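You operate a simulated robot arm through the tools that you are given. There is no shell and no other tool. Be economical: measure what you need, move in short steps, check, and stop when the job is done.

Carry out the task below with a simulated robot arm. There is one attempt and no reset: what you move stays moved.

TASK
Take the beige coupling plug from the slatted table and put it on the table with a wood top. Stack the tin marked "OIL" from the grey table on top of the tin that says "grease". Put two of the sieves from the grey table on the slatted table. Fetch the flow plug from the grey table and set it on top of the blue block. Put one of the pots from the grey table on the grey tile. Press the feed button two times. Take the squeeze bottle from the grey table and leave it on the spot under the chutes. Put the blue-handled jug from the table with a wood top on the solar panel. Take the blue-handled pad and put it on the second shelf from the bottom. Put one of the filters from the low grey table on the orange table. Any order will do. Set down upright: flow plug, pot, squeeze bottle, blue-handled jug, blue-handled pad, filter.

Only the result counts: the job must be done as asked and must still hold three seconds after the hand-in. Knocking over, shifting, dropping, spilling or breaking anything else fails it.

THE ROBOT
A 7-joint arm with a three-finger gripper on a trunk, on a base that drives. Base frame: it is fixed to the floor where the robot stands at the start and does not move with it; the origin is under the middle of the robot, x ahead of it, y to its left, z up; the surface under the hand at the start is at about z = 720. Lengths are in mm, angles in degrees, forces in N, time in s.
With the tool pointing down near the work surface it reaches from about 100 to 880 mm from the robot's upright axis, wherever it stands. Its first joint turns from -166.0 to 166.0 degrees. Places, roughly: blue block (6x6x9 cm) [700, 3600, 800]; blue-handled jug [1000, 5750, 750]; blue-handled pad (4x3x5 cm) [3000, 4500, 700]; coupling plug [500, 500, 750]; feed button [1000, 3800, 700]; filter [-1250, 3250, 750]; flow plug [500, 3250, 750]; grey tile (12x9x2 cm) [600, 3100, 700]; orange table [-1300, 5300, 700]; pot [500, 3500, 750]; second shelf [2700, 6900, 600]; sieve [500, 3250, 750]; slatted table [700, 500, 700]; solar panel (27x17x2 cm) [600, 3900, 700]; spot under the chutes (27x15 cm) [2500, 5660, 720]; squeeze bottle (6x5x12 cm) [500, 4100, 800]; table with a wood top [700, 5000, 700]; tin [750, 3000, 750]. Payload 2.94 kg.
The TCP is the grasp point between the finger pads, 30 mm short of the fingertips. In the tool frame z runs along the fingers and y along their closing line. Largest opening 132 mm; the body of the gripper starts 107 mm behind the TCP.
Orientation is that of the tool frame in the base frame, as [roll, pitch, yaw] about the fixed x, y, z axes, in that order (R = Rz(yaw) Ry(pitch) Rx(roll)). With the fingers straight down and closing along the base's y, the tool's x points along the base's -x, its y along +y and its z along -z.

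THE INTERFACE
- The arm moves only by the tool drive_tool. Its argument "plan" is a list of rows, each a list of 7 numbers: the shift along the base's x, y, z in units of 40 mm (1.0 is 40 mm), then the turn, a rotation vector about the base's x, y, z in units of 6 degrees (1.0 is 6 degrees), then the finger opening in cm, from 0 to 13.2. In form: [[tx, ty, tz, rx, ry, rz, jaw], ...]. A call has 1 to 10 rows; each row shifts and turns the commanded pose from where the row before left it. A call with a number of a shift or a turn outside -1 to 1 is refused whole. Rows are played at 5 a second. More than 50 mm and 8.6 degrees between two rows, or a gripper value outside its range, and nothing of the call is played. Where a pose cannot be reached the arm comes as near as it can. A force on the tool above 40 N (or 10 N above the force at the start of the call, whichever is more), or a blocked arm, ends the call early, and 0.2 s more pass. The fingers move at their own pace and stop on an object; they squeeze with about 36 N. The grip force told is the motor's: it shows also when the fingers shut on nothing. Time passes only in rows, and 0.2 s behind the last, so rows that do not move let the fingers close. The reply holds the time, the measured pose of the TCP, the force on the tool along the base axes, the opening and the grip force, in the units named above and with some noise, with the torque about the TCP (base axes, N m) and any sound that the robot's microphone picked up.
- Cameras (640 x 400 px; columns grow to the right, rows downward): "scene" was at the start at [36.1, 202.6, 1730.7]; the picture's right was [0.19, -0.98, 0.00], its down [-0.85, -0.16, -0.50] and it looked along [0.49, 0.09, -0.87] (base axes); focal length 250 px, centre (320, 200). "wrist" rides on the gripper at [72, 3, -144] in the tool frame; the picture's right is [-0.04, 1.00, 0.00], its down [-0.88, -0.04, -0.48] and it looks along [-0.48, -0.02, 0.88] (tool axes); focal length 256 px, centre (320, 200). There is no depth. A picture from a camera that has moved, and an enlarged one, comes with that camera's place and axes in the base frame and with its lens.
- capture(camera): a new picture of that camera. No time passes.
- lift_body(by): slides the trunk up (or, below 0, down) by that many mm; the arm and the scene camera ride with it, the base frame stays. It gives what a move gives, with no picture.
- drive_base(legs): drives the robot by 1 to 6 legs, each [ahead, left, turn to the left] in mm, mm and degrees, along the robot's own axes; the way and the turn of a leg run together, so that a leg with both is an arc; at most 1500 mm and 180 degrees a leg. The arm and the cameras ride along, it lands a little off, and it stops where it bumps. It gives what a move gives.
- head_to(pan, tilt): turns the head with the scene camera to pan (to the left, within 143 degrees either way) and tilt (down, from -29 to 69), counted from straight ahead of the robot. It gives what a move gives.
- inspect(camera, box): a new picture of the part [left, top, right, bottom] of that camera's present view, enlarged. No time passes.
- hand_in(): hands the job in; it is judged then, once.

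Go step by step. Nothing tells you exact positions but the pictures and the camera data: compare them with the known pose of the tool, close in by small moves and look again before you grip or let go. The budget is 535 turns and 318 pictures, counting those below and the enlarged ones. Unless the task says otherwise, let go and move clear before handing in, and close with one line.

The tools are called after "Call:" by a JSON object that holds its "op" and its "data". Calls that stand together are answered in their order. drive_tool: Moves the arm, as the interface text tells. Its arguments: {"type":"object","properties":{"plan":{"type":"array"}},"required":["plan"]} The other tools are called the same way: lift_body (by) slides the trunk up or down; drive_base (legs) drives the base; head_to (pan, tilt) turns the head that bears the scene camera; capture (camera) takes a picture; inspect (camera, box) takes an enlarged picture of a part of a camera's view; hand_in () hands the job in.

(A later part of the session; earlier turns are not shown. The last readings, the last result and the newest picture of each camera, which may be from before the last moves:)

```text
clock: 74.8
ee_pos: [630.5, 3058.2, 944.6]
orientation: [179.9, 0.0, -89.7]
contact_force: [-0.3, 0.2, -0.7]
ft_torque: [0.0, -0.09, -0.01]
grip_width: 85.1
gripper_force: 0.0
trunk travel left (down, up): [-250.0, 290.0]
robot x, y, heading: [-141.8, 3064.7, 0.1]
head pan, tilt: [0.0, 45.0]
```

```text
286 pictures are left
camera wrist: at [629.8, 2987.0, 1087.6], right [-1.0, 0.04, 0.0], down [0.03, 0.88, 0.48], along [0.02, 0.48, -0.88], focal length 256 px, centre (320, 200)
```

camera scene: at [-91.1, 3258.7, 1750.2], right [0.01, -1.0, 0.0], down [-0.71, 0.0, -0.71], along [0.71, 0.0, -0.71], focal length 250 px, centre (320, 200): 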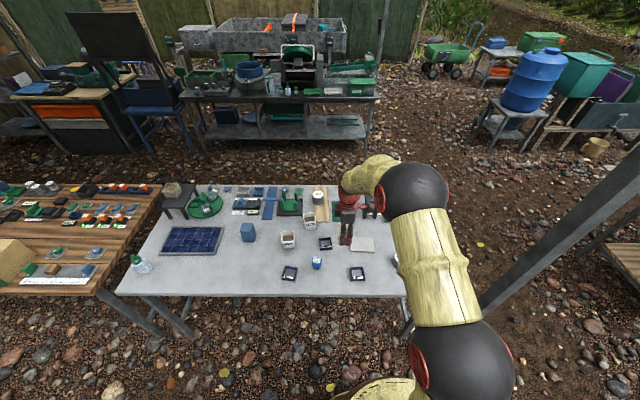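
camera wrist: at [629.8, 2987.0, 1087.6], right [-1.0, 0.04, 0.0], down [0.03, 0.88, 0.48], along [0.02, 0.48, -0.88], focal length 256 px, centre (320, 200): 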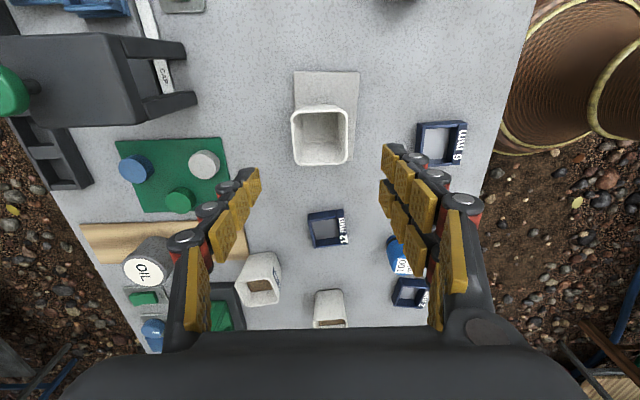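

The pot stands on the tile. Next, the flow plug near [513, 3272].

Call:
{"op": "drive_tool", "data": {"plan": [[-0.5, 0.9, 0, 0, 0, 0, 8.5], [-0.5, 0.9, 0, 0, 0, 0, 8.5], [-0.5, 0.9, 0, 0, 0, 0, 8.5], [-0.5, 0.9, 0, 0, 0, 0, 8.5], [-0.5, 0.9, 0, 0, 0, 0, 8.5], [-0.4, 0.7, 0, 0, 0, 0, 8.5], [0, 0, 0, 0, 0, 0, 8.5]]}}

Call:
{"op": "capture", "data": {"camera": "wrist"}}

Call:
{"op": "inspect", "data": {"camera": "scene", "box": [230, 200, 400, 300]}}

```text
clock: 76.4
ee_pos: [514.7, 3267.3, 945.4]
orientation: [-179.9, 0.0, -89.6]
contact_force: [-0.4, 0.1, 0.2]
ft_torque: [-0.02, 0.01, -0.01]
grip_width: 84.9
gripper_force: 0.0
trunk travel left (down, up): [-250.0, 290.0]
robot x, y, heading: [-142.0, 3069.7, 0.3]
head pan, tilt: [0.0, 45.0]
```

```text
285 pictures are left
camera wrist: at [513.7, 3195.0, 1088.0], right [-1.0, 0.04, 0.0], down [0.03, 0.88, 0.48], along [0.02, 0.47, -0.88], focal length 256 px, centre (320, 200)
```

wrist: 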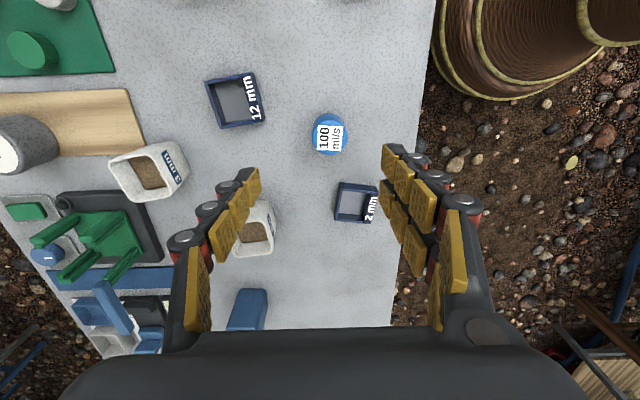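

```text
3.76 times, centred on (315, 250) of scene
camera zoom: at [-91.2, 3259.2, 1750.1], right [0.01, -1.0, 0.0], down [-0.71, 0.0, -0.71], along [0.71, 0.0, -0.71], focal length 941 px, centre (339, 12)
```

zoom: 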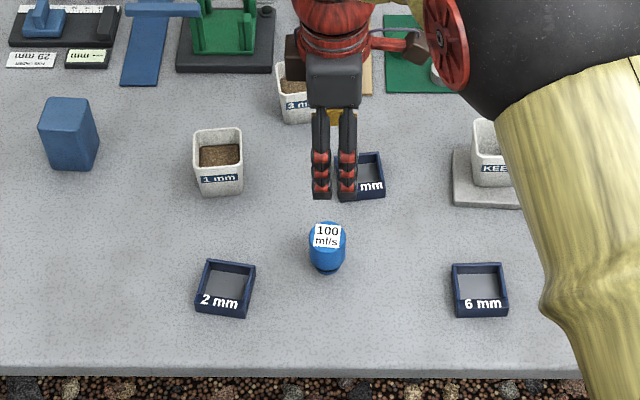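

Call:
{"op": "drive_tool", "data": {"plan": [[-0.22, 0.12, -0.9, 0, 0, 0, 8.5], [0, 0, -0.9, 0, 0, 0, 8.5], [0, 0, -0.9, 0, 0, 0, 8.5], [0, 0, 0, 0, 0, 0, 8.5]]}}

Call:
{"op": "capture", "data": {"camera": "wrist"}}

```text
clock: 77.4
ee_pos: [507.4, 3272.3, 834.4]
orientation: [-180.0, 0.0, -89.7]
contact_force: [0.1, 0.1, -0.5]
ft_torque: [0.0, 0.01, 0.0]
grip_width: 84.8
gripper_force: 0.0
trunk travel left (down, up): [-250.0, 290.0]
robot x, y, heading: [-145.5, 3067.0, 0.6]
head pan, tilt: [0.0, 45.0]
```

```text
283 pictures are left
camera wrist: at [507.3, 3201.2, 978.3], right [-1.0, 0.04, 0.0], down [0.03, 0.88, 0.48], along [0.02, 0.47, -0.88], focal length 256 px, centre (320, 200)
```

wrist: 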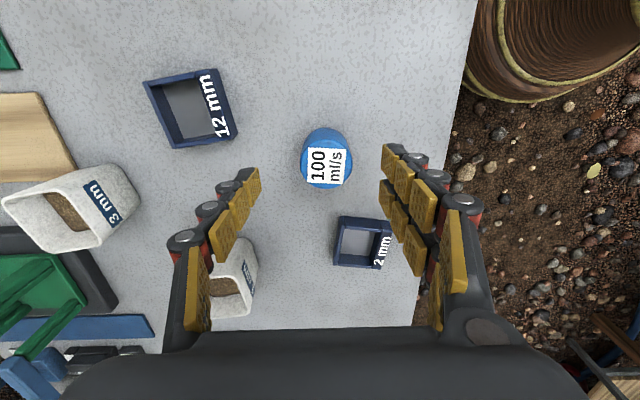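

Call:
{"op": "drive_tool", "data": {"plan": [[-0.03, 0.1, -0.9, 0, 0, 0, 8.5], [0, 0, -0.95, 0, 0, 0, 8.5], [0, 0, 0, 0, 0, 0, 6], [0, 0, 0, 0, 0, 0, 3], [0, 0, 0, 0, 0, 0, 3], [0, 0, 0, 0, 0, 0, 3], [0, 0, 0, 0, 0, 0, 3]]}}

Call:
{"op": "capture", "data": {"camera": "wrist"}}

```text
clock: 79.0
ee_pos: [507.3, 3277.0, 763.8]
orientation: [180.0, 0.0, -89.8]
contact_force: [-1.9, -0.2, 1.2]
ft_torque: [-0.01, 0.01, 0.02]
grip_width: 41.7
gripper_force: 32.9
trunk travel left (down, up): [-250.0, 290.0]
robot x, y, heading: [-141.0, 3070.1, 0.4]
head pan, tilt: [0.0, 45.0]
```

```text
282 pictures are left
camera wrist: at [505.8, 3204.5, 905.5], right [-1.0, 0.04, 0.0], down [0.03, 0.88, 0.48], along [0.02, 0.47, -0.88], focal length 256 px, centre (320, 200)
```

wrist: 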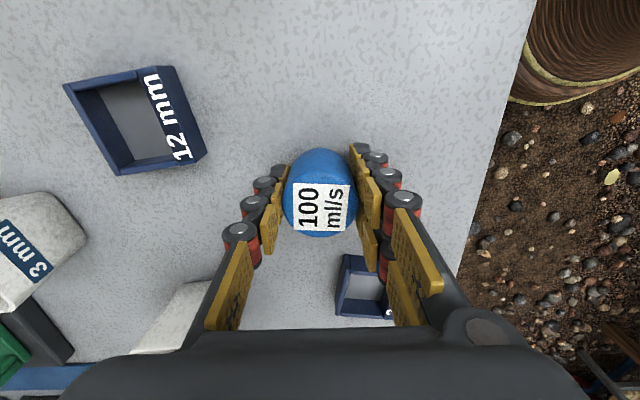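

Call:
{"op": "drive_tool", "data": {"plan": [[0, 0, 0.9, 0, 0, 0, 3], [0, 0, 0.9, 0, 0, 0, 3], [0, 0, 0.9, 0, 0, 0, 3], [0, 0, 0.9, 0, 0, 0, 3], [0, 0, 0.9, 0, 0, 0, 3], [0, 0, 0.5, 0, 0, 0, 3]]}}

Call:
{"op": "drive_base", "data": {"legs": [[0, 400, 0]]}}

Call:
{"op": "capture", "data": {"camera": "wrist"}}

Call:
{"op": "inspect", "data": {"camera": "scene", "box": [230, 180, 400, 280]}}

```text
clock: 80.4
ee_pos: [503.4, 3275.9, 962.8]
orientation: [180.0, -0.1, -89.7]
contact_force: [-0.3, -0.2, -1.3]
ft_torque: [-0.01, -0.02, 0.0]
grip_width: 41.2
gripper_force: 36.2
trunk travel left (down, up): [-250.0, 290.0]
robot x, y, heading: [-139.1, 3070.5, 0.2]
head pan, tilt: [0.0, 45.0]
```

```text
clock: 82.8
ee_pos: [500.8, 3674.3, 963.3]
orientation: [-180.0, 0.1, -89.4]
contact_force: [-0.3, -0.5, -0.9]
ft_torque: [-0.01, -0.01, -0.01]
grip_width: 41.7
gripper_force: 36.0
trunk travel left (down, up): [-250.0, 290.0]
robot x, y, heading: [-145.0, 3463.5, 0.5]
head pan, tilt: [0.0, 45.0]
```

```text
281 pictures are left
camera wrist: at [499.4, 3602.7, 1106.0], right [-1.0, 0.03, 0.0], down [0.03, 0.88, 0.48], along [0.02, 0.47, -0.88], focal length 256 px, centre (320, 200)
```

wrist: 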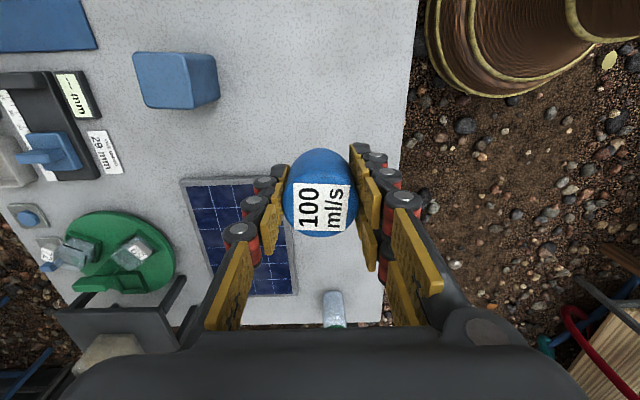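

```text
3.76 times, centred on (315, 230) of scene
camera zoom: at [-94.5, 3656.9, 1750.1], right [0.01, -1.0, 0.0], down [-0.71, -0.01, -0.71], along [0.71, 0.01, -0.71], focal length 941 px, centre (339, 87)
```

zoom: 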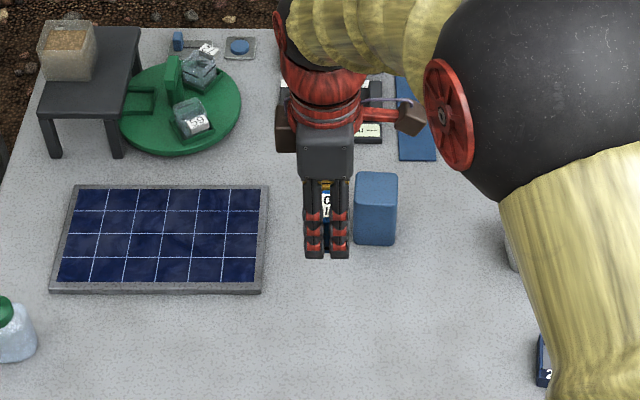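

Call:
{"op": "inspect", "data": {"camera": "wrist", "box": [100, 20, 260, 120]}}

```text
4.00 times, centred on (180, 70) of wrist
camera zoom: at [499.4, 3602.7, 1106.0], right [-1.0, 0.03, 0.0], down [0.03, 0.88, 0.48], along [0.02, 0.47, -0.88], focal length 1024 px, centre (880, 720)
```

zoom: 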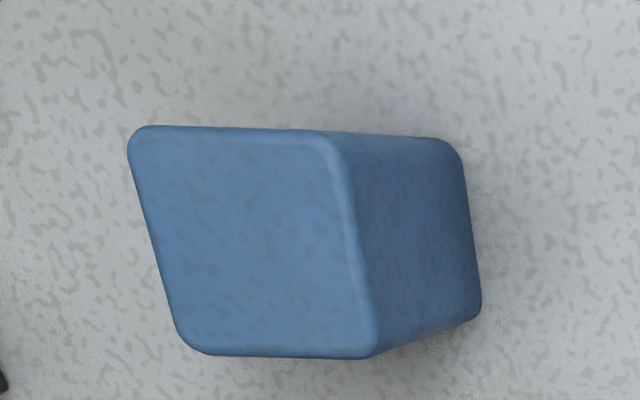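

Block top centre is at [665, 3614]. Moving above it.

Call:
{"op": "drive_tool", "data": {"plan": [[0.82, -0.3, 0, 0, 0, 0, 3], [0.82, -0.3, 0, 0, 0, 0, 3], [0.82, -0.3, 0, 0, 0, 0, 3], [0.82, -0.3, 0, 0, 0, 0, 3], [0.82, -0.3, 0, 0, 0, 0, 3], [0, 0, 0, 0, 0, 0, 3]]}}

Call:
{"op": "drive_tool", "data": {"plan": [[0, 0, -0.8, 0, 0, 0, 3], [0, 0, -0.8, 0, 0, 0, 3], [0, 0, 0, 0, 0, 0, 3]]}}

Call:
{"op": "capture", "data": {"camera": "wrist"}}

Call:
{"op": "inspect", "data": {"camera": "scene", "box": [270, 180, 400, 280]}}

```text
clock: 84.2
ee_pos: [663.0, 3615.7, 963.6]
orientation: [179.9, 0.0, -89.6]
contact_force: [-0.4, -0.3, -1.3]
ft_torque: [0.03, 0.02, 0.02]
grip_width: 41.3
gripper_force: 36.0
trunk travel left (down, up): [-250.0, 290.0]
robot x, y, heading: [-144.9, 3468.5, 0.4]
head pan, tilt: [0.0, 45.0]
```

```text
clock: 85.0
ee_pos: [664.5, 3615.5, 899.2]
orientation: [-179.9, -0.1, -89.5]
contact_force: [0.5, -0.8, -1.8]
ft_torque: [0.01, -0.02, 0.03]
grip_width: 41.6
gripper_force: 35.9
trunk travel left (down, up): [-250.0, 290.0]
robot x, y, heading: [-147.6, 3466.8, 0.4]
head pan, tilt: [0.0, 45.0]
```

```text
278 pictures are left
camera wrist: at [664.5, 3543.6, 1042.8], right [-1.0, 0.03, 0.0], down [0.03, 0.88, 0.48], along [0.02, 0.48, -0.88], focal length 256 px, centre (320, 200)
```

wrist: 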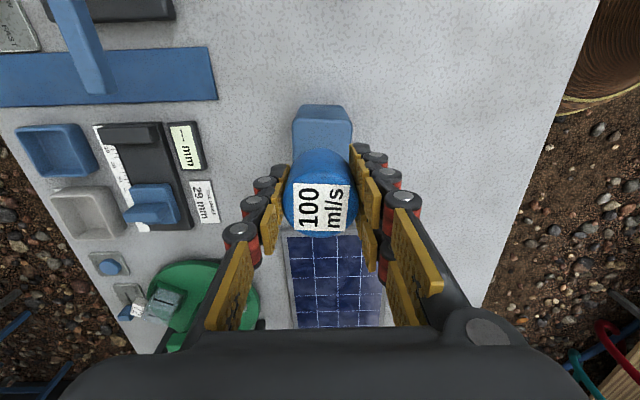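

```text
4.00 times, centred on (335, 230) of scene
camera zoom: at [-94.4, 3656.5, 1750.2], right [0.01, -1.0, 0.0], down [-0.71, -0.01, -0.71], along [0.71, 0.01, -0.71], focal length 1000 px, centre (260, 80)
```

zoom: 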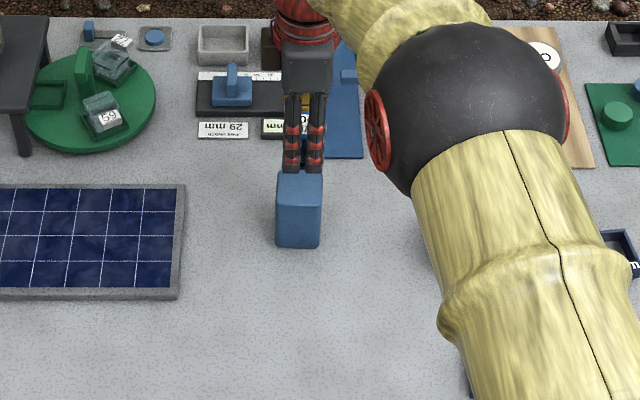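

Call:
{"op": "drive_tool", "data": {"plan": [[0, 0, -0.6, 0, 0, 0, 3], [0, 0, -0.3, 0, 0, 0, 3], [0, 0, -0.07, 0, 0, 0, 3], [0, 0, 0, 0, 0, 0, 3]]}}

Call:
{"op": "inspect", "data": {"camera": "scene", "box": [300, 200, 380, 250]}}

```text
clock: 86.0
ee_pos: [663.5, 3613.6, 859.9]
orientation: [-180.0, 0.0, -89.5]
contact_force: [-0.3, -0.5, -1.1]
ft_torque: [0.0, -0.01, 0.02]
grip_width: 41.5
gripper_force: 36.1
trunk travel left (down, up): [-250.0, 290.0]
robot x, y, heading: [-142.8, 3465.0, 0.5]
head pan, tilt: [0.0, 45.0]
```

```text
8.00 times, centred on (340, 225) of scene
camera zoom: at [-94.3, 3656.5, 1750.2], right [0.01, -1.0, 0.0], down [-0.71, -0.01, -0.71], along [0.71, 0.01, -0.71], focal length 1999 px, centre (160, 0)
```

zoom: 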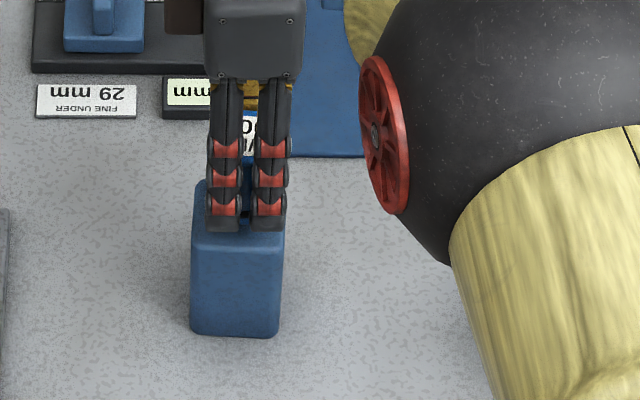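

Call:
{"op": "drive_tool", "data": {"plan": [[0, 0, -0.07, 0, 0, 0, 3], [0, 0, -0.05, 0, 0, 0, 3], [0, 0, -0.05, 0, 0, 0, 3], [0, 0, 0, 0, 0, 0, 3]]}}

```text
clock: 87.0
ee_pos: [663.4, 3614.2, 854.6]
orientation: [-180.0, 0.0, -89.4]
contact_force: [-0.6, -0.6, -0.8]
ft_torque: [-0.01, -0.01, 0.03]
grip_width: 41.4
gripper_force: 35.9
trunk travel left (down, up): [-250.0, 290.0]
robot x, y, heading: [-142.7, 3465.3, 0.5]
head pan, tilt: [0.0, 45.0]
```

Call:
{"op": "drive_tool", "data": {"plan": [[0, 0, -0.05, 0, 0, 0, 3], [0, 0, -0.05, 0, 0, 0, 3], [0, 0, 0, 0, 0, 0, 3]]}}

```text
clock: 87.8
ee_pos: [663.6, 3616.3, 852.2]
orientation: [-179.8, 0.1, -89.5]
contact_force: [-2.8, -2.2, 18.2]
ft_torque: [-0.15, 0.28, -0.02]
grip_width: 41.5
gripper_force: 35.5
trunk travel left (down, up): [-250.0, 290.0]
robot x, y, heading: [-143.1, 3464.2, 0.6]
head pan, tilt: [0.0, 45.0]
```

Contact. Ease up slightly and release.

Call:
{"op": "drive_tool", "data": {"plan": [[0, 0, 0.06, 0, 0, 0, 4.2], [0, 0, 0, 0, 0, 0, 5], [0, 0, 0, 0, 0, 0, 6], [0, 0, 0, 0, 0, 0, 7.5], [0, 0, 0, 0, 0, 0, 7.5], [0, 0, 0.6, 0, 0, 0, 7.5], [0, 0, 0.9, 0, 0, 0, 7.5], [0, 0, 0.9, 0, 0, 0, 7.5], [0, 0, 0.9, 0, 0, 0, 7.5]]}}

Call:
{"op": "capture", "data": {"camera": "wrist"}}

Call:
{"op": "inspect", "data": {"camera": "scene", "box": [270, 170, 400, 250]}}

```text
clock: 89.8
ee_pos: [662.4, 3613.5, 983.9]
orientation: [-180.0, 0.0, -89.5]
contact_force: [0.1, 0.3, 0.0]
ft_torque: [0.04, -0.05, 0.0]
grip_width: 74.9
gripper_force: 0.1
trunk travel left (down, up): [-250.0, 290.0]
robot x, y, heading: [-144.2, 3464.8, 0.3]
head pan, tilt: [0.0, 45.0]
```

```text
275 pictures are left
camera wrist: at [661.3, 3541.9, 1127.2], right [-1.0, 0.03, 0.0], down [0.03, 0.88, 0.48], along [0.02, 0.48, -0.88], focal length 256 px, centre (320, 200)
```

wrist: 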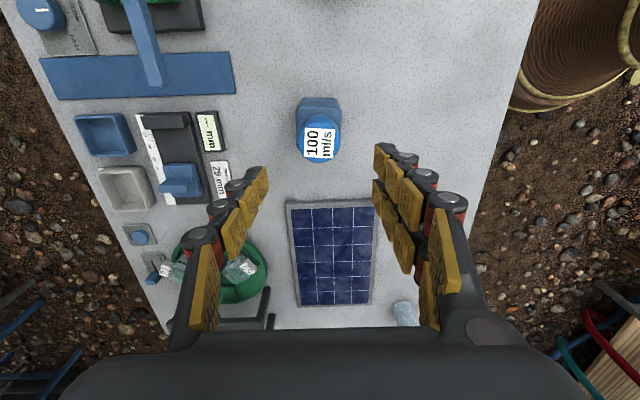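

```text
4.92 times, centred on (335, 210) of scene
camera zoom: at [-95.0, 3656.4, 1750.2], right [0.01, -1.0, 0.0], down [-0.71, -0.01, -0.71], along [0.71, 0.01, -0.71], focal length 1230 px, centre (246, 151)
```

zoom: 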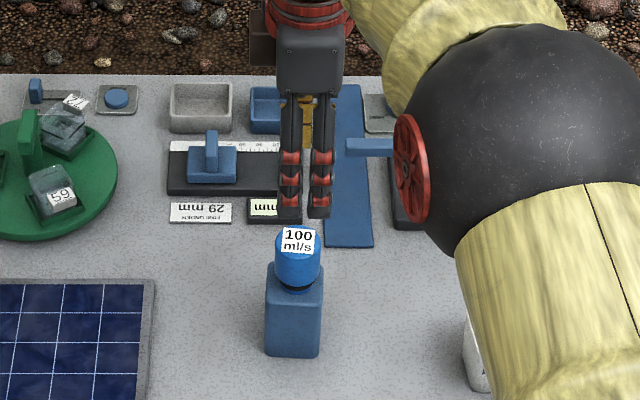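

The flow plug stands on the block. Next, the 2 mm sieve near [466, 3397].

Call:
{"op": "drive_tool", "data": {"plan": [[-0.8, 0, 0, 0, 0, 0, 10], [-0.8, -0.8, 0, 0, 0, 0, 10], [-0.8, -0.8, 0, 0, 0, 0, 10], [-0.8, -0.8, 0, 0, 0, 0, 10], [-0.8, -0.8, 0, 0, 0, 0, 10], [-0.8, -0.8, 0, 0, 0, 0, 10], [0, -0.8, 0, 0, 0, 0, 10], [0, -0.7, -0.8, 0, 0, 0, 10], [0, 0, -0.8, 0, 0, 0, 10], [0, 0, 0, 0, 0, 0, 10]]}}

Call:
{"op": "capture", "data": {"camera": "wrist"}}

```text
clock: 92.0
ee_pos: [474.2, 3394.2, 918.5]
orientation: [-179.9, 0.1, -89.4]
contact_force: [0.1, 0.2, 0.0]
ft_torque: [-0.02, 0.02, 0.02]
grip_width: 100.1
gripper_force: 0.1
trunk travel left (down, up): [-250.0, 290.0]
robot x, y, heading: [-144.0, 3468.7, 0.7]
head pan, tilt: [0.0, 45.0]
```

```text
273 pictures are left
camera wrist: at [474.4, 3322.3, 1062.3], right [-1.0, 0.03, 0.0], down [0.03, 0.88, 0.48], along [0.02, 0.47, -0.88], focal length 256 px, centre (320, 200)
```

wrist: 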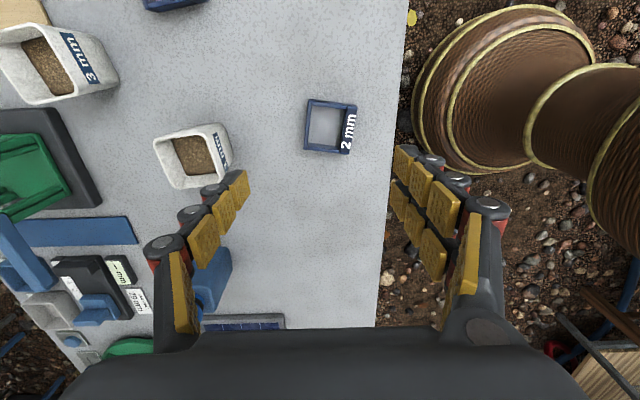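

Call:
{"op": "drive_tool", "data": {"plan": [[-0.18, -0.08, -0.9, 0, 0, -1, 10], [0, 0, -0.9, 0, 0, 0, 10], [0, 0, -0.9, 0, 0, 0, 10], [0, 0, 0, 0, 0, 0, 10]]}}

Call:
{"op": "capture", "data": {"camera": "wrist"}}

```text
clock: 93.0
ee_pos: [468.0, 3392.3, 809.1]
orientation: [-180.0, -0.1, -95.5]
contact_force: [-0.4, 0.6, 0.3]
ft_torque: [0.03, 0.01, -0.03]
grip_width: 100.2
gripper_force: 0.1
trunk travel left (down, up): [-250.0, 290.0]
robot x, y, heading: [-148.4, 3466.8, 0.4]
head pan, tilt: [0.0, 45.0]
```

```text
272 pictures are left
camera wrist: at [458.0, 3320.9, 952.6], right [-0.99, 0.14, 0.0], down [0.12, 0.87, 0.48], along [0.07, 0.47, -0.88], focal length 256 px, centre (320, 200)
```

wrist: 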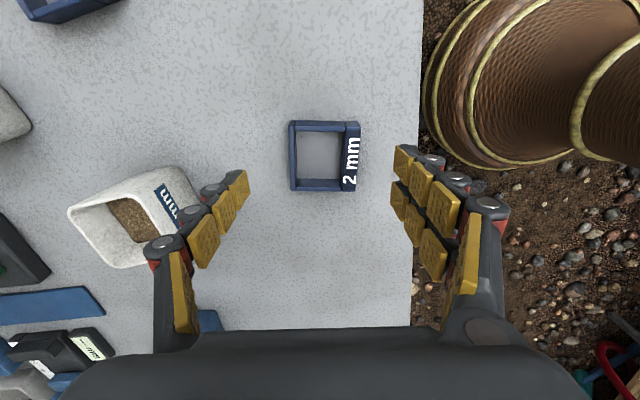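

Call:
{"op": "drive_tool", "data": {"plan": [[-0.05, 0.07, -0.7, 0, 0, 0, 10], [0, 0, -0.68, 0, 0, 0, 10], [0, 0, 0, 0, 0, 0, 7], [0, 0, 0, 0, 0, 0, 5], [0, 0, 0, 0, 0, 0, 4], [0, 0, 0, 0, 0, 0, 4]]}}

Call:
{"op": "capture", "data": {"camera": "wrist"}}

```text
clock: 94.5
ee_pos: [464.6, 3397.6, 755.5]
orientation: [-179.9, 0.0, -95.5]
contact_force: [-0.8, -0.3, 1.9]
ft_torque: [0.1, 0.07, -0.01]
grip_width: 59.3
gripper_force: 20.4
trunk travel left (down, up): [-250.0, 290.0]
robot x, y, heading: [-146.9, 3463.4, 0.9]
head pan, tilt: [0.0, 45.0]
```

```text
271 pictures are left
camera wrist: at [456.3, 3324.9, 898.5], right [-0.99, 0.14, 0.0], down [0.12, 0.87, 0.48], along [0.07, 0.47, -0.88], focal length 256 px, centre (320, 200)
```

wrist: 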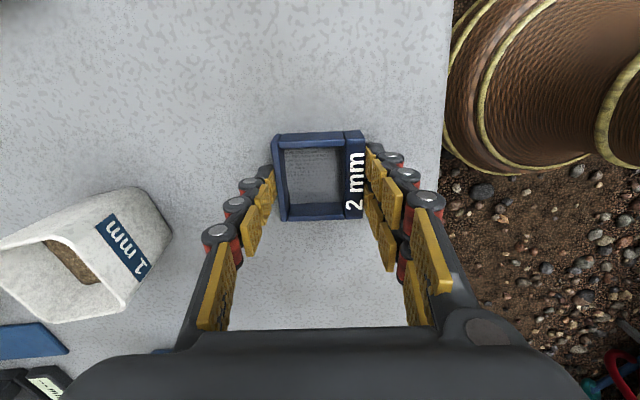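

Gripped. Lift and retract for the drive to the slatted table.

Call:
{"op": "drive_tool", "data": {"plan": [[0, 0, 0.5, 0, 0, 0, 4], [0, 0, 0.9, 0, 0, 0, 4], [0, 0, 0.9, 0, 0, 0, 4], [0, 0, 0.9, 0, 0, 0, 4], [0, 0, 0.9, 0, 0, 0, 4], [0, 0, 0.9, 0, 0, 0, 4], [-0.9, 0, 0.9, 0, 0, 0, 4], [-0.9, 0, 0, 0, 0, 0, 4], [-0.9, 0, 0, 0, 0, 0, 4], [-0.9, 0, 0, 0, 0, 0, 4]]}}

Call:
{"op": "drive_tool", "data": {"plan": [[-0.9, 0, 0, 0, 0, 0, 4], [-0.9, 0, 0, 0, 0, 0, 4], [-0.9, 0, 0, 0, 0, 0, 4], [0, 0, 0, 0, 0, 0, 4]]}}

Call:
{"op": "capture", "data": {"camera": "wrist"}}

```text
refused: row 7 steps farther than a row can; nothing moved
```

```text
clock: 95.5
ee_pos: [356.1, 3395.3, 758.3]
orientation: [-179.9, 0.1, -95.5]
contact_force: [-0.9, 0.3, -0.2]
ft_torque: [-0.03, 0.0, 0.01]
grip_width: 58.7
gripper_force: 35.7
trunk travel left (down, up): [-250.0, 290.0]
robot x, y, heading: [-142.2, 3465.4, 0.6]
head pan, tilt: [0.0, 45.0]
```

```text
270 pictures are left
camera wrist: at [347.1, 3323.8, 900.6], right [-0.99, 0.14, 0.0], down [0.12, 0.87, 0.48], along [0.07, 0.47, -0.88], focal length 256 px, centre (320, 200)
```

wrist: 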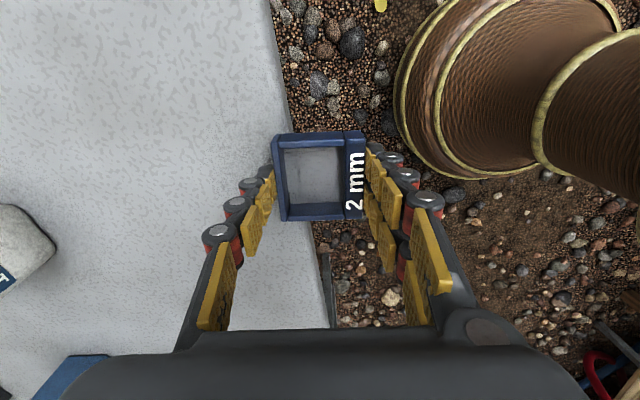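

The first call was refused so the sieve slid along the table edge, harmlessly. I'll lift now with legal rows.

Call:
{"op": "drive_tool", "data": {"plan": [[0, 0, 0.9, 0, 0, 0, 4], [0, 0, 0.9, 0, 0, 0, 4], [0, 0, 0.9, 0, 0, 0, 4], [0, 0, 0.9, 0, 0, 0, 4], [0, 0, 0.9, 0, 0, 0, 4], [0, 0, 0.9, 0, 0, 0, 4], [-0.9, 0, 0.6, 0, 0, 0, 4], [-0.9, 0, 0, 0, 0, 0, 4], [-0.9, 0, 0, 0, 0, 0, 4], [-0.9, 0, 0, 0, 0, 0, 4]]}}

Call:
{"op": "head_to", "data": {"pan": -60, "tilt": 35}}

Call:
{"op": "capture", "data": {"camera": "scene"}}

```text
clock: 97.7
ee_pos: [208.9, 3394.2, 998.9]
orientation: [180.0, -0.1, -95.5]
contact_force: [0.0, -0.2, -0.2]
ft_torque: [0.01, -0.03, -0.05]
grip_width: 58.6
gripper_force: 36.0
trunk travel left (down, up): [-250.0, 290.0]
robot x, y, heading: [-146.4, 3465.3, 0.6]
head pan, tilt: [0.0, 45.0]
```

```text
clock: 99.0
ee_pos: [208.9, 3394.1, 997.6]
orientation: [180.0, 0.0, -95.5]
contact_force: [0.0, -0.1, 0.0]
ft_torque: [0.01, -0.01, 0.0]
grip_width: 58.8
gripper_force: 36.0
trunk travel left (down, up): [-250.0, 290.0]
robot x, y, heading: [-146.6, 3470.1, 0.5]
head pan, tilt: [-60.0, 35.0]
```

```text
269 pictures are left
camera scene: at [-131.5, 3579.8, 1765.0], right [-0.86, -0.51, 0.0], down [-0.29, 0.49, -0.82], along [0.42, -0.71, -0.57], focal length 250 px, centre (320, 200)
```

scene: 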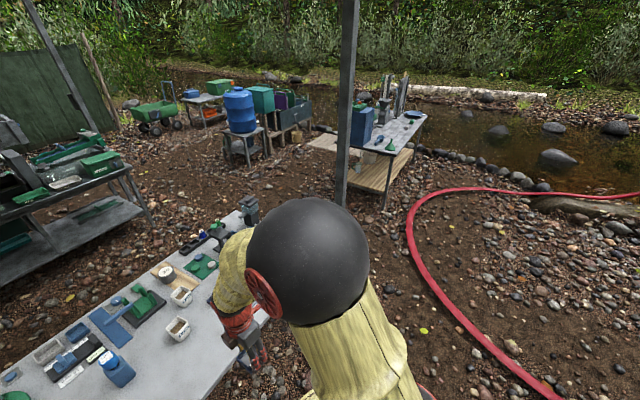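

Call:
{"op": "drive_base", "data": {"legs": [[-70, -200, -0.5], [0, -1250, 0], [0, -1250, 0]]}}

Call:
{"op": "head_to", "data": {"pan": 0, "tilt": 50}}

Call:
{"op": "capture", "data": {"camera": "scene"}}

```text
clock: 112.5
ee_pos: [153.2, 676.7, 997.7]
orientation: [180.0, 0.1, -96.0]
contact_force: [-0.1, -0.9, -1.2]
ft_torque: [0.03, 0.01, -0.02]
grip_width: 58.8
gripper_force: 36.7
trunk travel left (down, up): [-250.0, 290.0]
robot x, y, heading: [-200.7, 752.2, -0.0]
head pan, tilt: [-60.0, 35.0]
```

```text
clock: 113.8
ee_pos: [153.8, 678.1, 998.7]
orientation: [-179.9, 0.1, -96.0]
contact_force: [0.4, 0.1, -1.1]
ft_torque: [0.0, 0.01, 0.02]
grip_width: 58.5
gripper_force: 35.3
trunk travel left (down, up): [-250.0, 290.0]
robot x, y, heading: [-199.0, 756.0, -0.3]
head pan, tilt: [0.0, 50.0]
```

```text
268 pictures are left
camera scene: at [-151.6, 942.6, 1743.3], right [0.0, -1.0, 0.0], down [-0.77, 0.0, -0.64], along [0.64, 0.0, -0.77], focal length 250 px, centre (320, 200)
```

scene: 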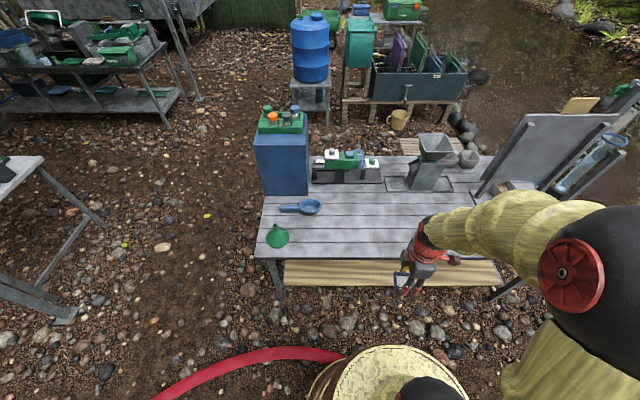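

Slats near [490, 860] are free. Moving the sieve there.

Call:
{"op": "drive_tool", "data": {"plan": [[0.84, 0.455, 0, 0, 0, 0, 4], [0.84, 0.455, 0, 0, 0, 0, 4], [0.84, 0.455, 0, 0, 0, 0, 4], [0.84, 0.455, 0, 0, 0, 0, 4], [0.84, 0.455, 0, 0, 0, 0, 4], [0.84, 0.455, 0, 0, 0, 0, 4], [0.84, 0.455, 0, 0, 0, 0, 4], [0.84, 0.455, 0, 0, 0, 0, 4], [0.84, 0.455, 0, 0, 0, 0, 4], [0.84, 0.455, 0, 0, 0, 0, 4]]}}

Call:
{"op": "capture", "data": {"camera": "wrist"}}

```text
clock: 116.0
ee_pos: [490.4, 859.7, 999.0]
orientation: [179.8, 0.0, -96.0]
contact_force: [0.4, 0.7, -1.3]
ft_torque: [-0.01, -0.05, 0.0]
grip_width: 58.7
gripper_force: 36.2
trunk travel left (down, up): [-250.0, 290.0]
robot x, y, heading: [-203.2, 752.7, 0.0]
head pan, tilt: [0.0, 50.0]
```

```text
267 pictures are left
camera wrist: at [481.8, 788.9, 1141.9], right [-0.99, 0.15, 0.0], down [0.13, 0.87, 0.47], along [0.07, 0.47, -0.88], focal length 256 px, centre (320, 200)
```

wrist: 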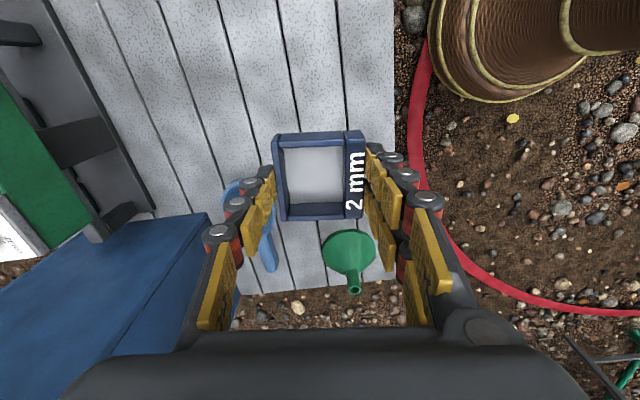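

Call:
{"op": "drive_tool", "data": {"plan": [[0, 0, -1, 0, 0, 0, 4], [0, 0, -1, 0, 0, 0, 4], [0, 0, -1, 0, 0, 0, 4], [0, 0, -1, 0, 0, 0, 4], [0, 0, -1, 0, 0, 0, 4], [0, 0, -0.6, 0, 0, 0, 4], [0, 0, -0.15, 0, 0, 0, 4], [0, 0, -0.1, 0, 0, 0, 4], [0, 0, 0, 0, 0, 0, 4]]}}

Call:
{"op": "capture", "data": {"camera": "wrist"}}

```text
clock: 118.0
ee_pos: [490.6, 860.0, 764.0]
orientation: [-180.0, 0.0, -96.0]
contact_force: [0.9, -0.4, 0.2]
ft_torque: [0.02, 0.04, 0.02]
grip_width: 58.7
gripper_force: 35.7
trunk travel left (down, up): [-250.0, 290.0]
robot x, y, heading: [-201.4, 754.8, -0.2]
head pan, tilt: [0.0, 50.0]
```

```text
266 pictures are left
camera wrist: at [481.4, 788.6, 908.2], right [-0.99, 0.15, 0.0], down [0.13, 0.87, 0.48], along [0.07, 0.47, -0.88], focal length 256 px, centre (320, 200)
```

wrist: 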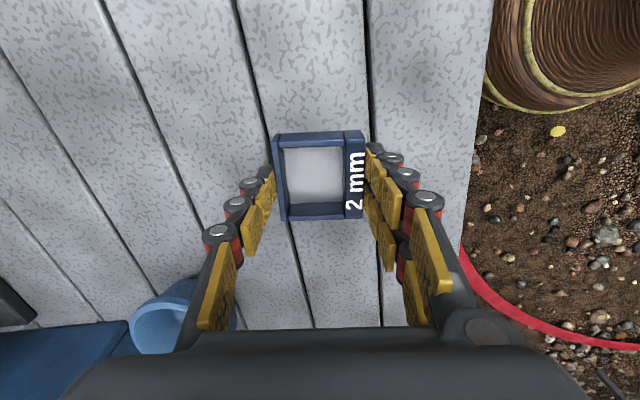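

Call:
{"op": "drive_tool", "data": {"plan": [[0, 0, -0.08, 0, 0, 0, 4], [0, 0, -0.05, 0, 0, 0, 4], [0, 0, -0.05, 0, 0, 0, 4], [0, 0, 0, 0, 0, 0, 4]]}}

```text
clock: 119.0
ee_pos: [490.7, 860.4, 755.8]
orientation: [-179.9, 0.1, -96.0]
contact_force: [-0.4, 0.2, -0.8]
ft_torque: [0.01, 0.01, 0.03]
grip_width: 58.8
gripper_force: 36.0
trunk travel left (down, up): [-250.0, 290.0]
robot x, y, heading: [-198.1, 753.9, -0.4]
head pan, tilt: [0.0, 50.0]
```

Call:
{"op": "drive_tool", "data": {"plan": [[0, 0, -0.05, 0, 0, 0, 4], [0, 0, -0.05, 0, 0, 0, 4], [0, 0, -0.05, 0, 0, 0, 4], [0, 0, 0, 0, 0, 0, 4]]}}

```text
clock: 120.0
ee_pos: [489.7, 860.1, 752.5]
orientation: [-179.9, 0.1, -96.1]
contact_force: [-5.2, 1.9, 25.2]
ft_torque: [0.07, 0.28, 0.03]
grip_width: 59.0
gripper_force: 35.9
trunk travel left (down, up): [-250.0, 290.0]
robot x, y, heading: [-198.9, 751.1, -0.0]
head pan, tilt: [0.0, 50.0]
```

Call:
{"op": "drive_tool", "data": {"plan": [[0, 0, 0.08, 0, 0, 0, 6], [0, 0, 0, 0, 0, 0, 7], [0, 0, 0, 0, 0, 0, 8], [0, 0, 0, 0, 0, 0, 8], [0, 0, 0.9, 0, 0, 0, 8], [0, 0, 0.9, 0, 0, 0, 8], [0, 0, 0.9, 0, 0, 0, 8], [0, 0, 0.9, 0, 0, 0, 8], [0, 0, 0.9, 0, 0, 0, 8], [0, 0, 0.9, 0, 0, 0, 8]]}}

Call:
{"op": "capture", "data": {"camera": "wrist"}}

```text
clock: 122.2
ee_pos: [489.2, 859.5, 970.1]
orientation: [179.9, 0.0, -96.0]
contact_force: [0.0, -0.5, -0.3]
ft_torque: [0.01, 0.0, 0.01]
grip_width: 80.0
gripper_force: 0.1
trunk travel left (down, up): [-250.0, 290.0]
robot x, y, heading: [-195.6, 752.6, -0.1]
head pan, tilt: [0.0, 50.0]
```

```text
265 pictures are left
camera wrist: at [479.0, 789.1, 1113.8], right [-0.99, 0.15, 0.0], down [0.13, 0.87, 0.47], along [0.07, 0.47, -0.88], focal length 256 px, centre (320, 200)
```

wrist: 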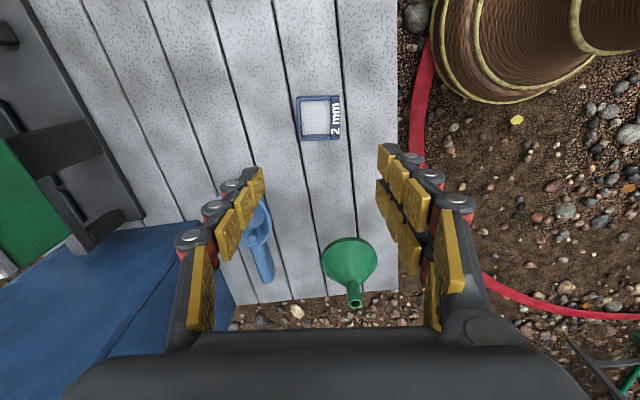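

Call:
{"op": "drive_tool", "data": {"plan": [[-0.9, -0.2, 0, 0, 0, 0, 9], [-0.9, -0.2, 0, 0, 0, 0, 9], [-0.9, -0.2, 0, 0, 0, 0, 9], [-0.9, -0.2, 0, 0, 0, 0, 9], [-0.9, -0.2, 0, 0, 0, 0, 9], [-0.9, -0.2, 0, 0, 0, 0, 9], [-0.9, -0.2, 0, 0, 0, 0, 9], [-0.9, -0.2, 0, 0, 0, 0, 9], [-0.9, -0.2, 0, 0, 0, 0, 9]]}}

Call:
{"op": "drive_base", "data": {"legs": [[0, 1200, 0], [0, 1150, 0]]}}

Call:
{"op": "capture", "data": {"camera": "scene"}}

```text
clock: 124.2
ee_pos: [168.2, 787.2, 972.2]
orientation: [-179.9, 0.0, -95.9]
contact_force: [-0.4, -0.2, 0.9]
ft_torque: [0.0, 0.03, -0.01]
grip_width: 90.0
gripper_force: 0.0
trunk travel left (down, up): [-250.0, 290.0]
robot x, y, heading: [-193.9, 754.7, -0.1]
head pan, tilt: [0.0, 50.0]
```

```text
clock: 135.7
ee_pos: [213.5, 3123.0, 971.4]
orientation: [-180.0, -0.1, -98.1]
contact_force: [-0.6, -0.1, 0.3]
ft_torque: [-0.02, 0.01, -0.02]
grip_width: 90.0
gripper_force: 0.1
trunk travel left (down, up): [-250.0, 290.0]
robot x, y, heading: [-154.2, 3100.2, -2.2]
head pan, tilt: [0.0, 50.0]
```

```text
264 pictures are left
camera scene: at [-99.8, 3290.0, 1743.3], right [-0.04, -1.0, 0.0], down [-0.77, 0.03, -0.64], along [0.64, -0.03, -0.77], focal length 250 px, centre (320, 200)
```

scene: 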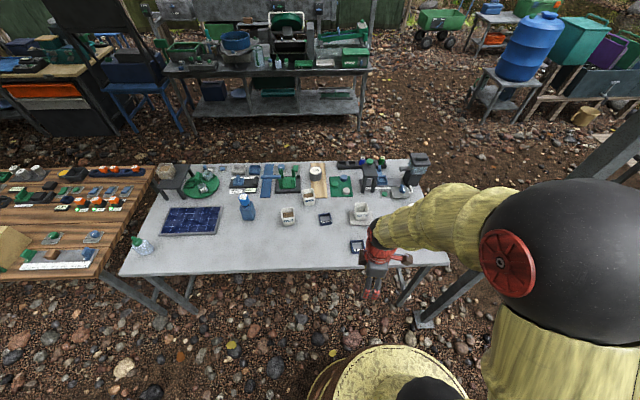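

Call:
{"op": "drive_tool", "data": {"plan": [[0.9, -0.1, 0, 0, 0, 0, 10], [0.9, -0.1, 0, 0, 0, 0, 10], [0.9, -0.1, 0, 0, 0, 0, 10], [0.9, -0.1, 0, 0, 0, 0, 10], [0.9, -0.1, 0, 0, 0, 0, 10], [0.9, -0.1, 0, 0, 0, 0, 10], [0.8, -0.05, 0, 0, 0, 0, 10], [0, 0, -0.8, 0, 0, 0, 10], [0, 0, -0.8, 0, 0, 0, 10], [0, 0, 0, 0, 0, 0, 10]]}}

Call:
{"op": "capture", "data": {"camera": "wrist"}}

```text
clock: 137.9
ee_pos: [460.9, 3094.2, 906.9]
orientation: [-180.0, 0.0, -98.2]
contact_force: [0.3, 0.2, -0.9]
ft_torque: [0.01, 0.0, -0.04]
grip_width: 99.9
gripper_force: 0.0
trunk travel left (down, up): [-250.0, 290.0]
robot x, y, heading: [-153.8, 3102.1, -2.3]
head pan, tilt: [0.0, 50.0]
```

```text
263 pictures are left
camera wrist: at [449.3, 3024.5, 1051.1], right [-0.98, 0.19, 0.0], down [0.16, 0.86, 0.48], along [0.09, 0.47, -0.88], focal length 256 px, centre (320, 200)
```

wrist: 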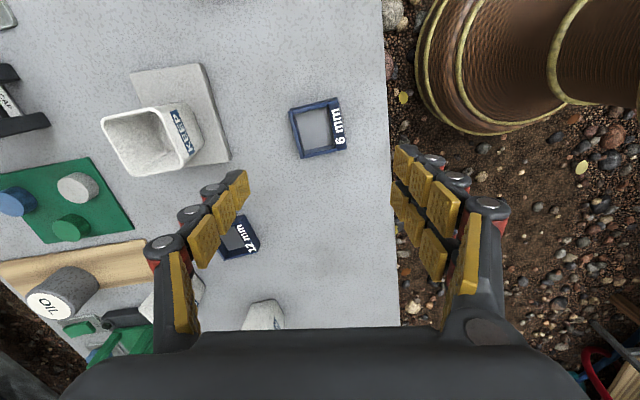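

Call:
{"op": "drive_tool", "data": {"plan": [[0.13, 0.03, -0.9, 0, 0, 0.7, 10], [0, 0, -0.9, 0, 0, 0.67, 10], [0, 0, -0.9, 0, 0, 0, 10], [0, 0, 0, 0, 0, 0, 10]]}}

Call:
{"op": "capture", "data": {"camera": "wrist"}}

```text
clock: 138.9
ee_pos: [465.4, 3096.5, 802.3]
orientation: [-179.9, 0.0, -90.0]
contact_force: [0.1, -0.2, 0.1]
ft_torque: [0.02, 0.01, 0.03]
grip_width: 100.3
gripper_force: 0.2
trunk travel left (down, up): [-250.0, 290.0]
robot x, y, heading: [-155.6, 3104.4, -2.5]
head pan, tilt: [0.0, 50.0]
```

```text
262 pictures are left
camera wrist: at [463.7, 3025.3, 945.8], right [-1.0, 0.04, 0.0], down [0.04, 0.88, 0.48], along [0.02, 0.47, -0.88], focal length 256 px, centre (320, 200)
```

wrist: 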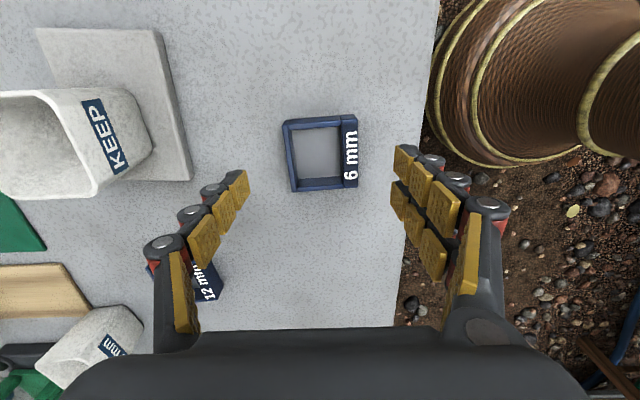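

Call:
{"op": "drive_tool", "data": {"plan": [[0, -0.06, -0.6, 0, 0, -0.3, 10], [0, 0, -0.55, 0, 0, 0, 10], [0, 0, 0, 0, 0, 0, 7], [0, 0, 0, 0, 0, 0, 5], [0, 0, 0, 0, 0, 0, 4], [0, 0, 0, 0, 0, 0, 4]]}}

Call:
{"op": "capture", "data": {"camera": "wrist"}}

```text
clock: 140.3
ee_pos: [465.7, 3095.8, 754.2]
orientation: [-180.0, -0.1, -91.8]
contact_force: [-0.8, 0.4, 1.4]
ft_torque: [-0.07, 0.08, -0.04]
grip_width: 59.3
gripper_force: 20.6
trunk travel left (down, up): [-250.0, 290.0]
robot x, y, heading: [-154.9, 3103.0, -2.1]
head pan, tilt: [0.0, 50.0]
```

```text
261 pictures are left
camera wrist: at [461.1, 3024.9, 898.8], right [-1.0, 0.07, 0.0], down [0.07, 0.88, 0.48], along [0.04, 0.47, -0.88], focal length 256 px, centre (320, 200)
```

wrist: 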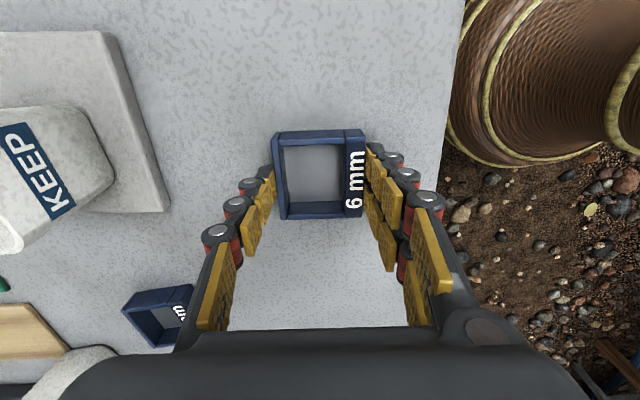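

Gripped the 6 mm sieve. Lift and retract.

Call:
{"op": "drive_tool", "data": {"plan": [[0, 0, 0.9, 0, 0, 0, 4], [0, 0, 0.9, 0, 0, 0, 4], [0, 0, 0.9, 0, 0, 0, 4], [0, 0, 0.9, 0, 0, 0, 4], [0, 0, 0.9, 0, 0, 0, 4], [0, 0, 0.9, 0, 0, 0, 4], [-0.9, 0, 0.6, 0, 0, 0, 4], [-0.9, 0, 0, 0, 0, 0, 4], [-0.9, 0, 0, 0, 0, 0, 4], [-0.9, 0, 0, 0, 0, 0, 4]]}}

Call:
{"op": "drive_tool", "data": {"plan": [[-0.9, 0, 0, 0, 0, 0, 4], [-0.9, 0, 0, 0, 0, 0, 4], [-0.9, 0, 0, 0, 0, 0, 4], [0, 0, 0, 0, 0, 0, 4]]}}

```text
clock: 142.5
ee_pos: [323.5, 3096.2, 995.3]
orientation: [-179.9, 0.1, -91.8]
contact_force: [0.6, 0.1, -0.4]
ft_torque: [-0.02, -0.01, 0.0]
grip_width: 58.8
gripper_force: 35.9
trunk travel left (down, up): [-250.0, 290.0]
robot x, y, heading: [-153.7, 3105.1, -2.3]
head pan, tilt: [0.0, 50.0]
```

```text
clock: 143.5
ee_pos: [214.0, 3093.8, 994.4]
orientation: [-179.9, 0.0, -91.8]
contact_force: [-0.3, 0.0, 0.0]
ft_torque: [0.02, -0.05, 0.02]
grip_width: 58.9
gripper_force: 35.5
trunk travel left (down, up): [-250.0, 290.0]
robot x, y, heading: [-152.6, 3099.4, -2.1]
head pan, tilt: [0.0, 50.0]
```

Call:
{"op": "drive_base", "data": {"legs": [[-60, -100, 2.2], [0, -1150, 0], [0, -1100, 0]]}}

Call:
{"op": "capture", "data": {"camera": "scene"}}

```text
clock: 155.4
ee_pos: [124.9, 751.8, 994.4]
orientation: [-180.0, 0.0, -90.6]
contact_force: [-0.6, -0.7, -0.3]
ft_torque: [-0.01, 0.01, 0.01]
grip_width: 58.5
gripper_force: 35.6
trunk travel left (down, up): [-250.0, 290.0]
robot x, y, heading: [-243.5, 753.7, -1.1]
head pan, tilt: [0.0, 50.0]
```

```text
260 pictures are left
camera scene: at [-193.7, 941.2, 1743.3], right [-0.02, -1.0, 0.0], down [-0.77, 0.01, -0.64], along [0.64, -0.01, -0.77], focal length 250 px, centre (320, 200)
```

scene: 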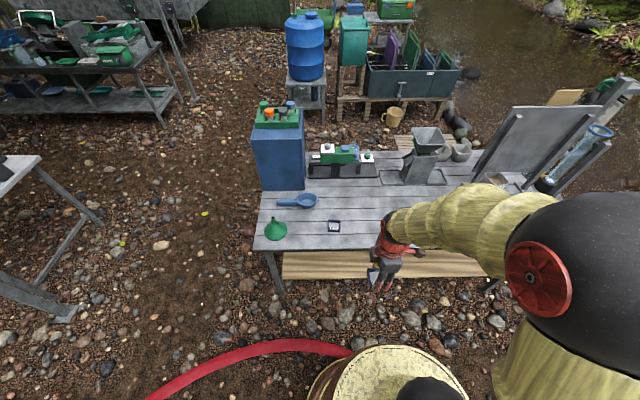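

Call:
{"op": "drive_tool", "data": {"plan": [[0.92, -0.03, 0, 0, 0, 0, 4], [0.92, -0.03, 0, 0, 0, 0, 4], [0.92, -0.03, 0, 0, 0, 0, 4], [0.92, -0.03, 0, 0, 0, 0, 4], [0.92, -0.03, 0, 0, 0, 0, 4], [0.92, -0.03, 0, 0, 0, 0, 4], [0.92, -0.03, 0, 0, 0, 0, 4], [0.92, -0.03, 0, 0, 0, 0, 4], [0.92, -0.03, 0, 0, 0, 0, 4], [0.85, -0.03, 0, 0, 0, 0, 4]]}}

Call:
{"op": "capture", "data": {"camera": "wrist"}}

```text
clock: 157.6
ee_pos: [489.4, 740.5, 992.9]
orientation: [179.8, 0.0, -90.7]
contact_force: [-0.5, 0.5, -1.8]
ft_torque: [-0.02, -0.02, 0.0]
grip_width: 58.4
gripper_force: 36.0
trunk travel left (down, up): [-250.0, 290.0]
robot x, y, heading: [-244.2, 752.3, -1.1]
head pan, tilt: [0.0, 50.0]
```

```text
259 pictures are left
camera wrist: at [487.8, 667.9, 1135.7], right [-1.0, 0.06, 0.0], down [0.05, 0.88, 0.48], along [0.02, 0.47, -0.88], focal length 256 px, centre (320, 200)
```

wrist: 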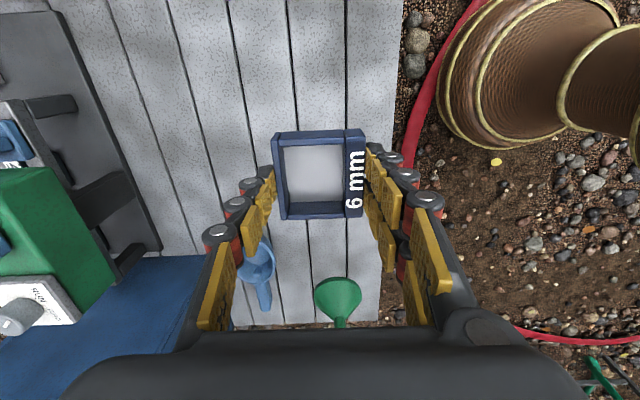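

Call:
{"op": "drive_tool", "data": {"plan": [[0, 0, -1, 0, 0, 0, 4], [0, 0, -1, 0, 0, 0, 4], [0, 0, -1, 0, 0, 0, 4], [0, 0, -1, 0, 0, 0, 4], [0, 0, -0.9, 0, 0, 0, 4], [0, 0, 0, 0, 0, 0, 4]]}}

Call:
{"op": "capture", "data": {"camera": "wrist"}}

```text
clock: 159.0
ee_pos: [491.2, 739.8, 798.4]
orientation: [180.0, 0.0, -90.7]
contact_force: [0.7, -0.4, -0.9]
ft_torque: [0.02, 0.01, 0.0]
grip_width: 58.6
gripper_force: 36.0
trunk travel left (down, up): [-250.0, 290.0]
robot x, y, heading: [-247.0, 753.6, -1.2]
head pan, tilt: [0.0, 50.0]
```

```text
258 pictures are left
camera wrist: at [489.2, 668.2, 941.2], right [-1.0, 0.06, 0.0], down [0.05, 0.88, 0.48], along [0.03, 0.47, -0.88], focal length 256 px, centre (320, 200)
```

wrist: 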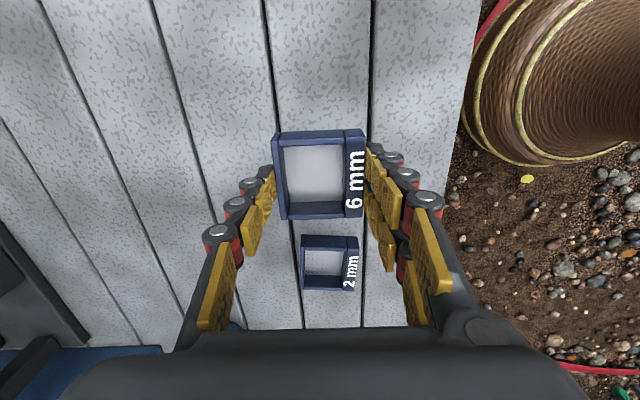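

Call:
{"op": "drive_tool", "data": {"plan": [[0, 0, -0.7, 0, 0, 0, 4], [0, 0, -0.25, 0, 0, 0, 4], [0, 0, -0.1, 0, 0, 0, 4], [0, 0, -0.06, 0, 0, 0, 4], [0, 0, -0.05, 0, 0, 0, 4], [0, 0, 0, 0, 0, 0, 4]]}}

```text
clock: 160.4
ee_pos: [491.7, 739.3, 754.2]
orientation: [-179.7, -0.1, -90.7]
contact_force: [-3.5, 4.8, 23.4]
ft_torque: [0.16, 0.22, 0.0]
grip_width: 59.1
gripper_force: 36.0
trunk travel left (down, up): [-250.0, 290.0]
robot x, y, heading: [-244.3, 757.9, -1.1]
head pan, tilt: [0.0, 50.0]
```

Call:
{"op": "drive_tool", "data": {"plan": [[0, 0, 0.06, 0, 0, 0, 6], [0, 0, 0, 0, 0, 0, 7], [0, 0, 0, 0, 0, 0, 8], [0, 0, 0, 0, 0, 0, 8], [0, 0, 0.9, 0, 0, 0, 8], [0, 0, 0.9, 0, 0, 0, 8], [0, 0, 0.9, 0, 0, 0, 8], [0, 0, 0.9, 0, 0, 0, 8], [0, 0, 0.9, 0, 0, 0, 8], [0, 0, 0.9, 0, 0, 0, 8]]}}

Call:
{"op": "capture", "data": {"camera": "wrist"}}

```text
clock: 162.6
ee_pos: [490.6, 737.7, 968.3]
orientation: [179.9, -0.1, -90.7]
contact_force: [-0.6, -0.6, 0.6]
ft_torque: [0.0, -0.05, -0.01]
grip_width: 80.3
gripper_force: 0.1
trunk travel left (down, up): [-250.0, 290.0]
robot x, y, heading: [-244.5, 754.1, -0.9]
head pan, tilt: [0.0, 50.0]
```

```text
257 pictures are left
camera wrist: at [487.7, 665.6, 1111.7], right [-1.0, 0.06, 0.0], down [0.05, 0.88, 0.48], along [0.02, 0.47, -0.88], focal length 256 px, centre (320, 200)
```

wrist: 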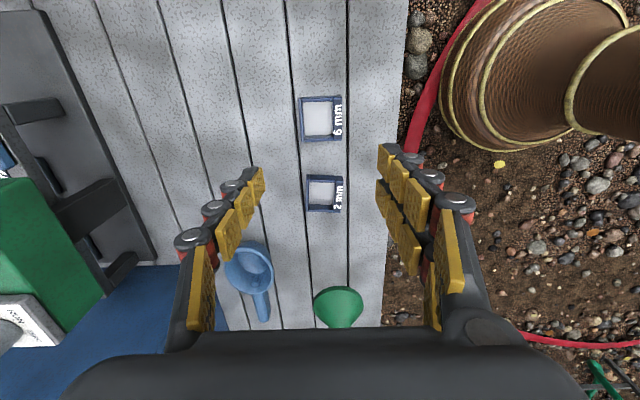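

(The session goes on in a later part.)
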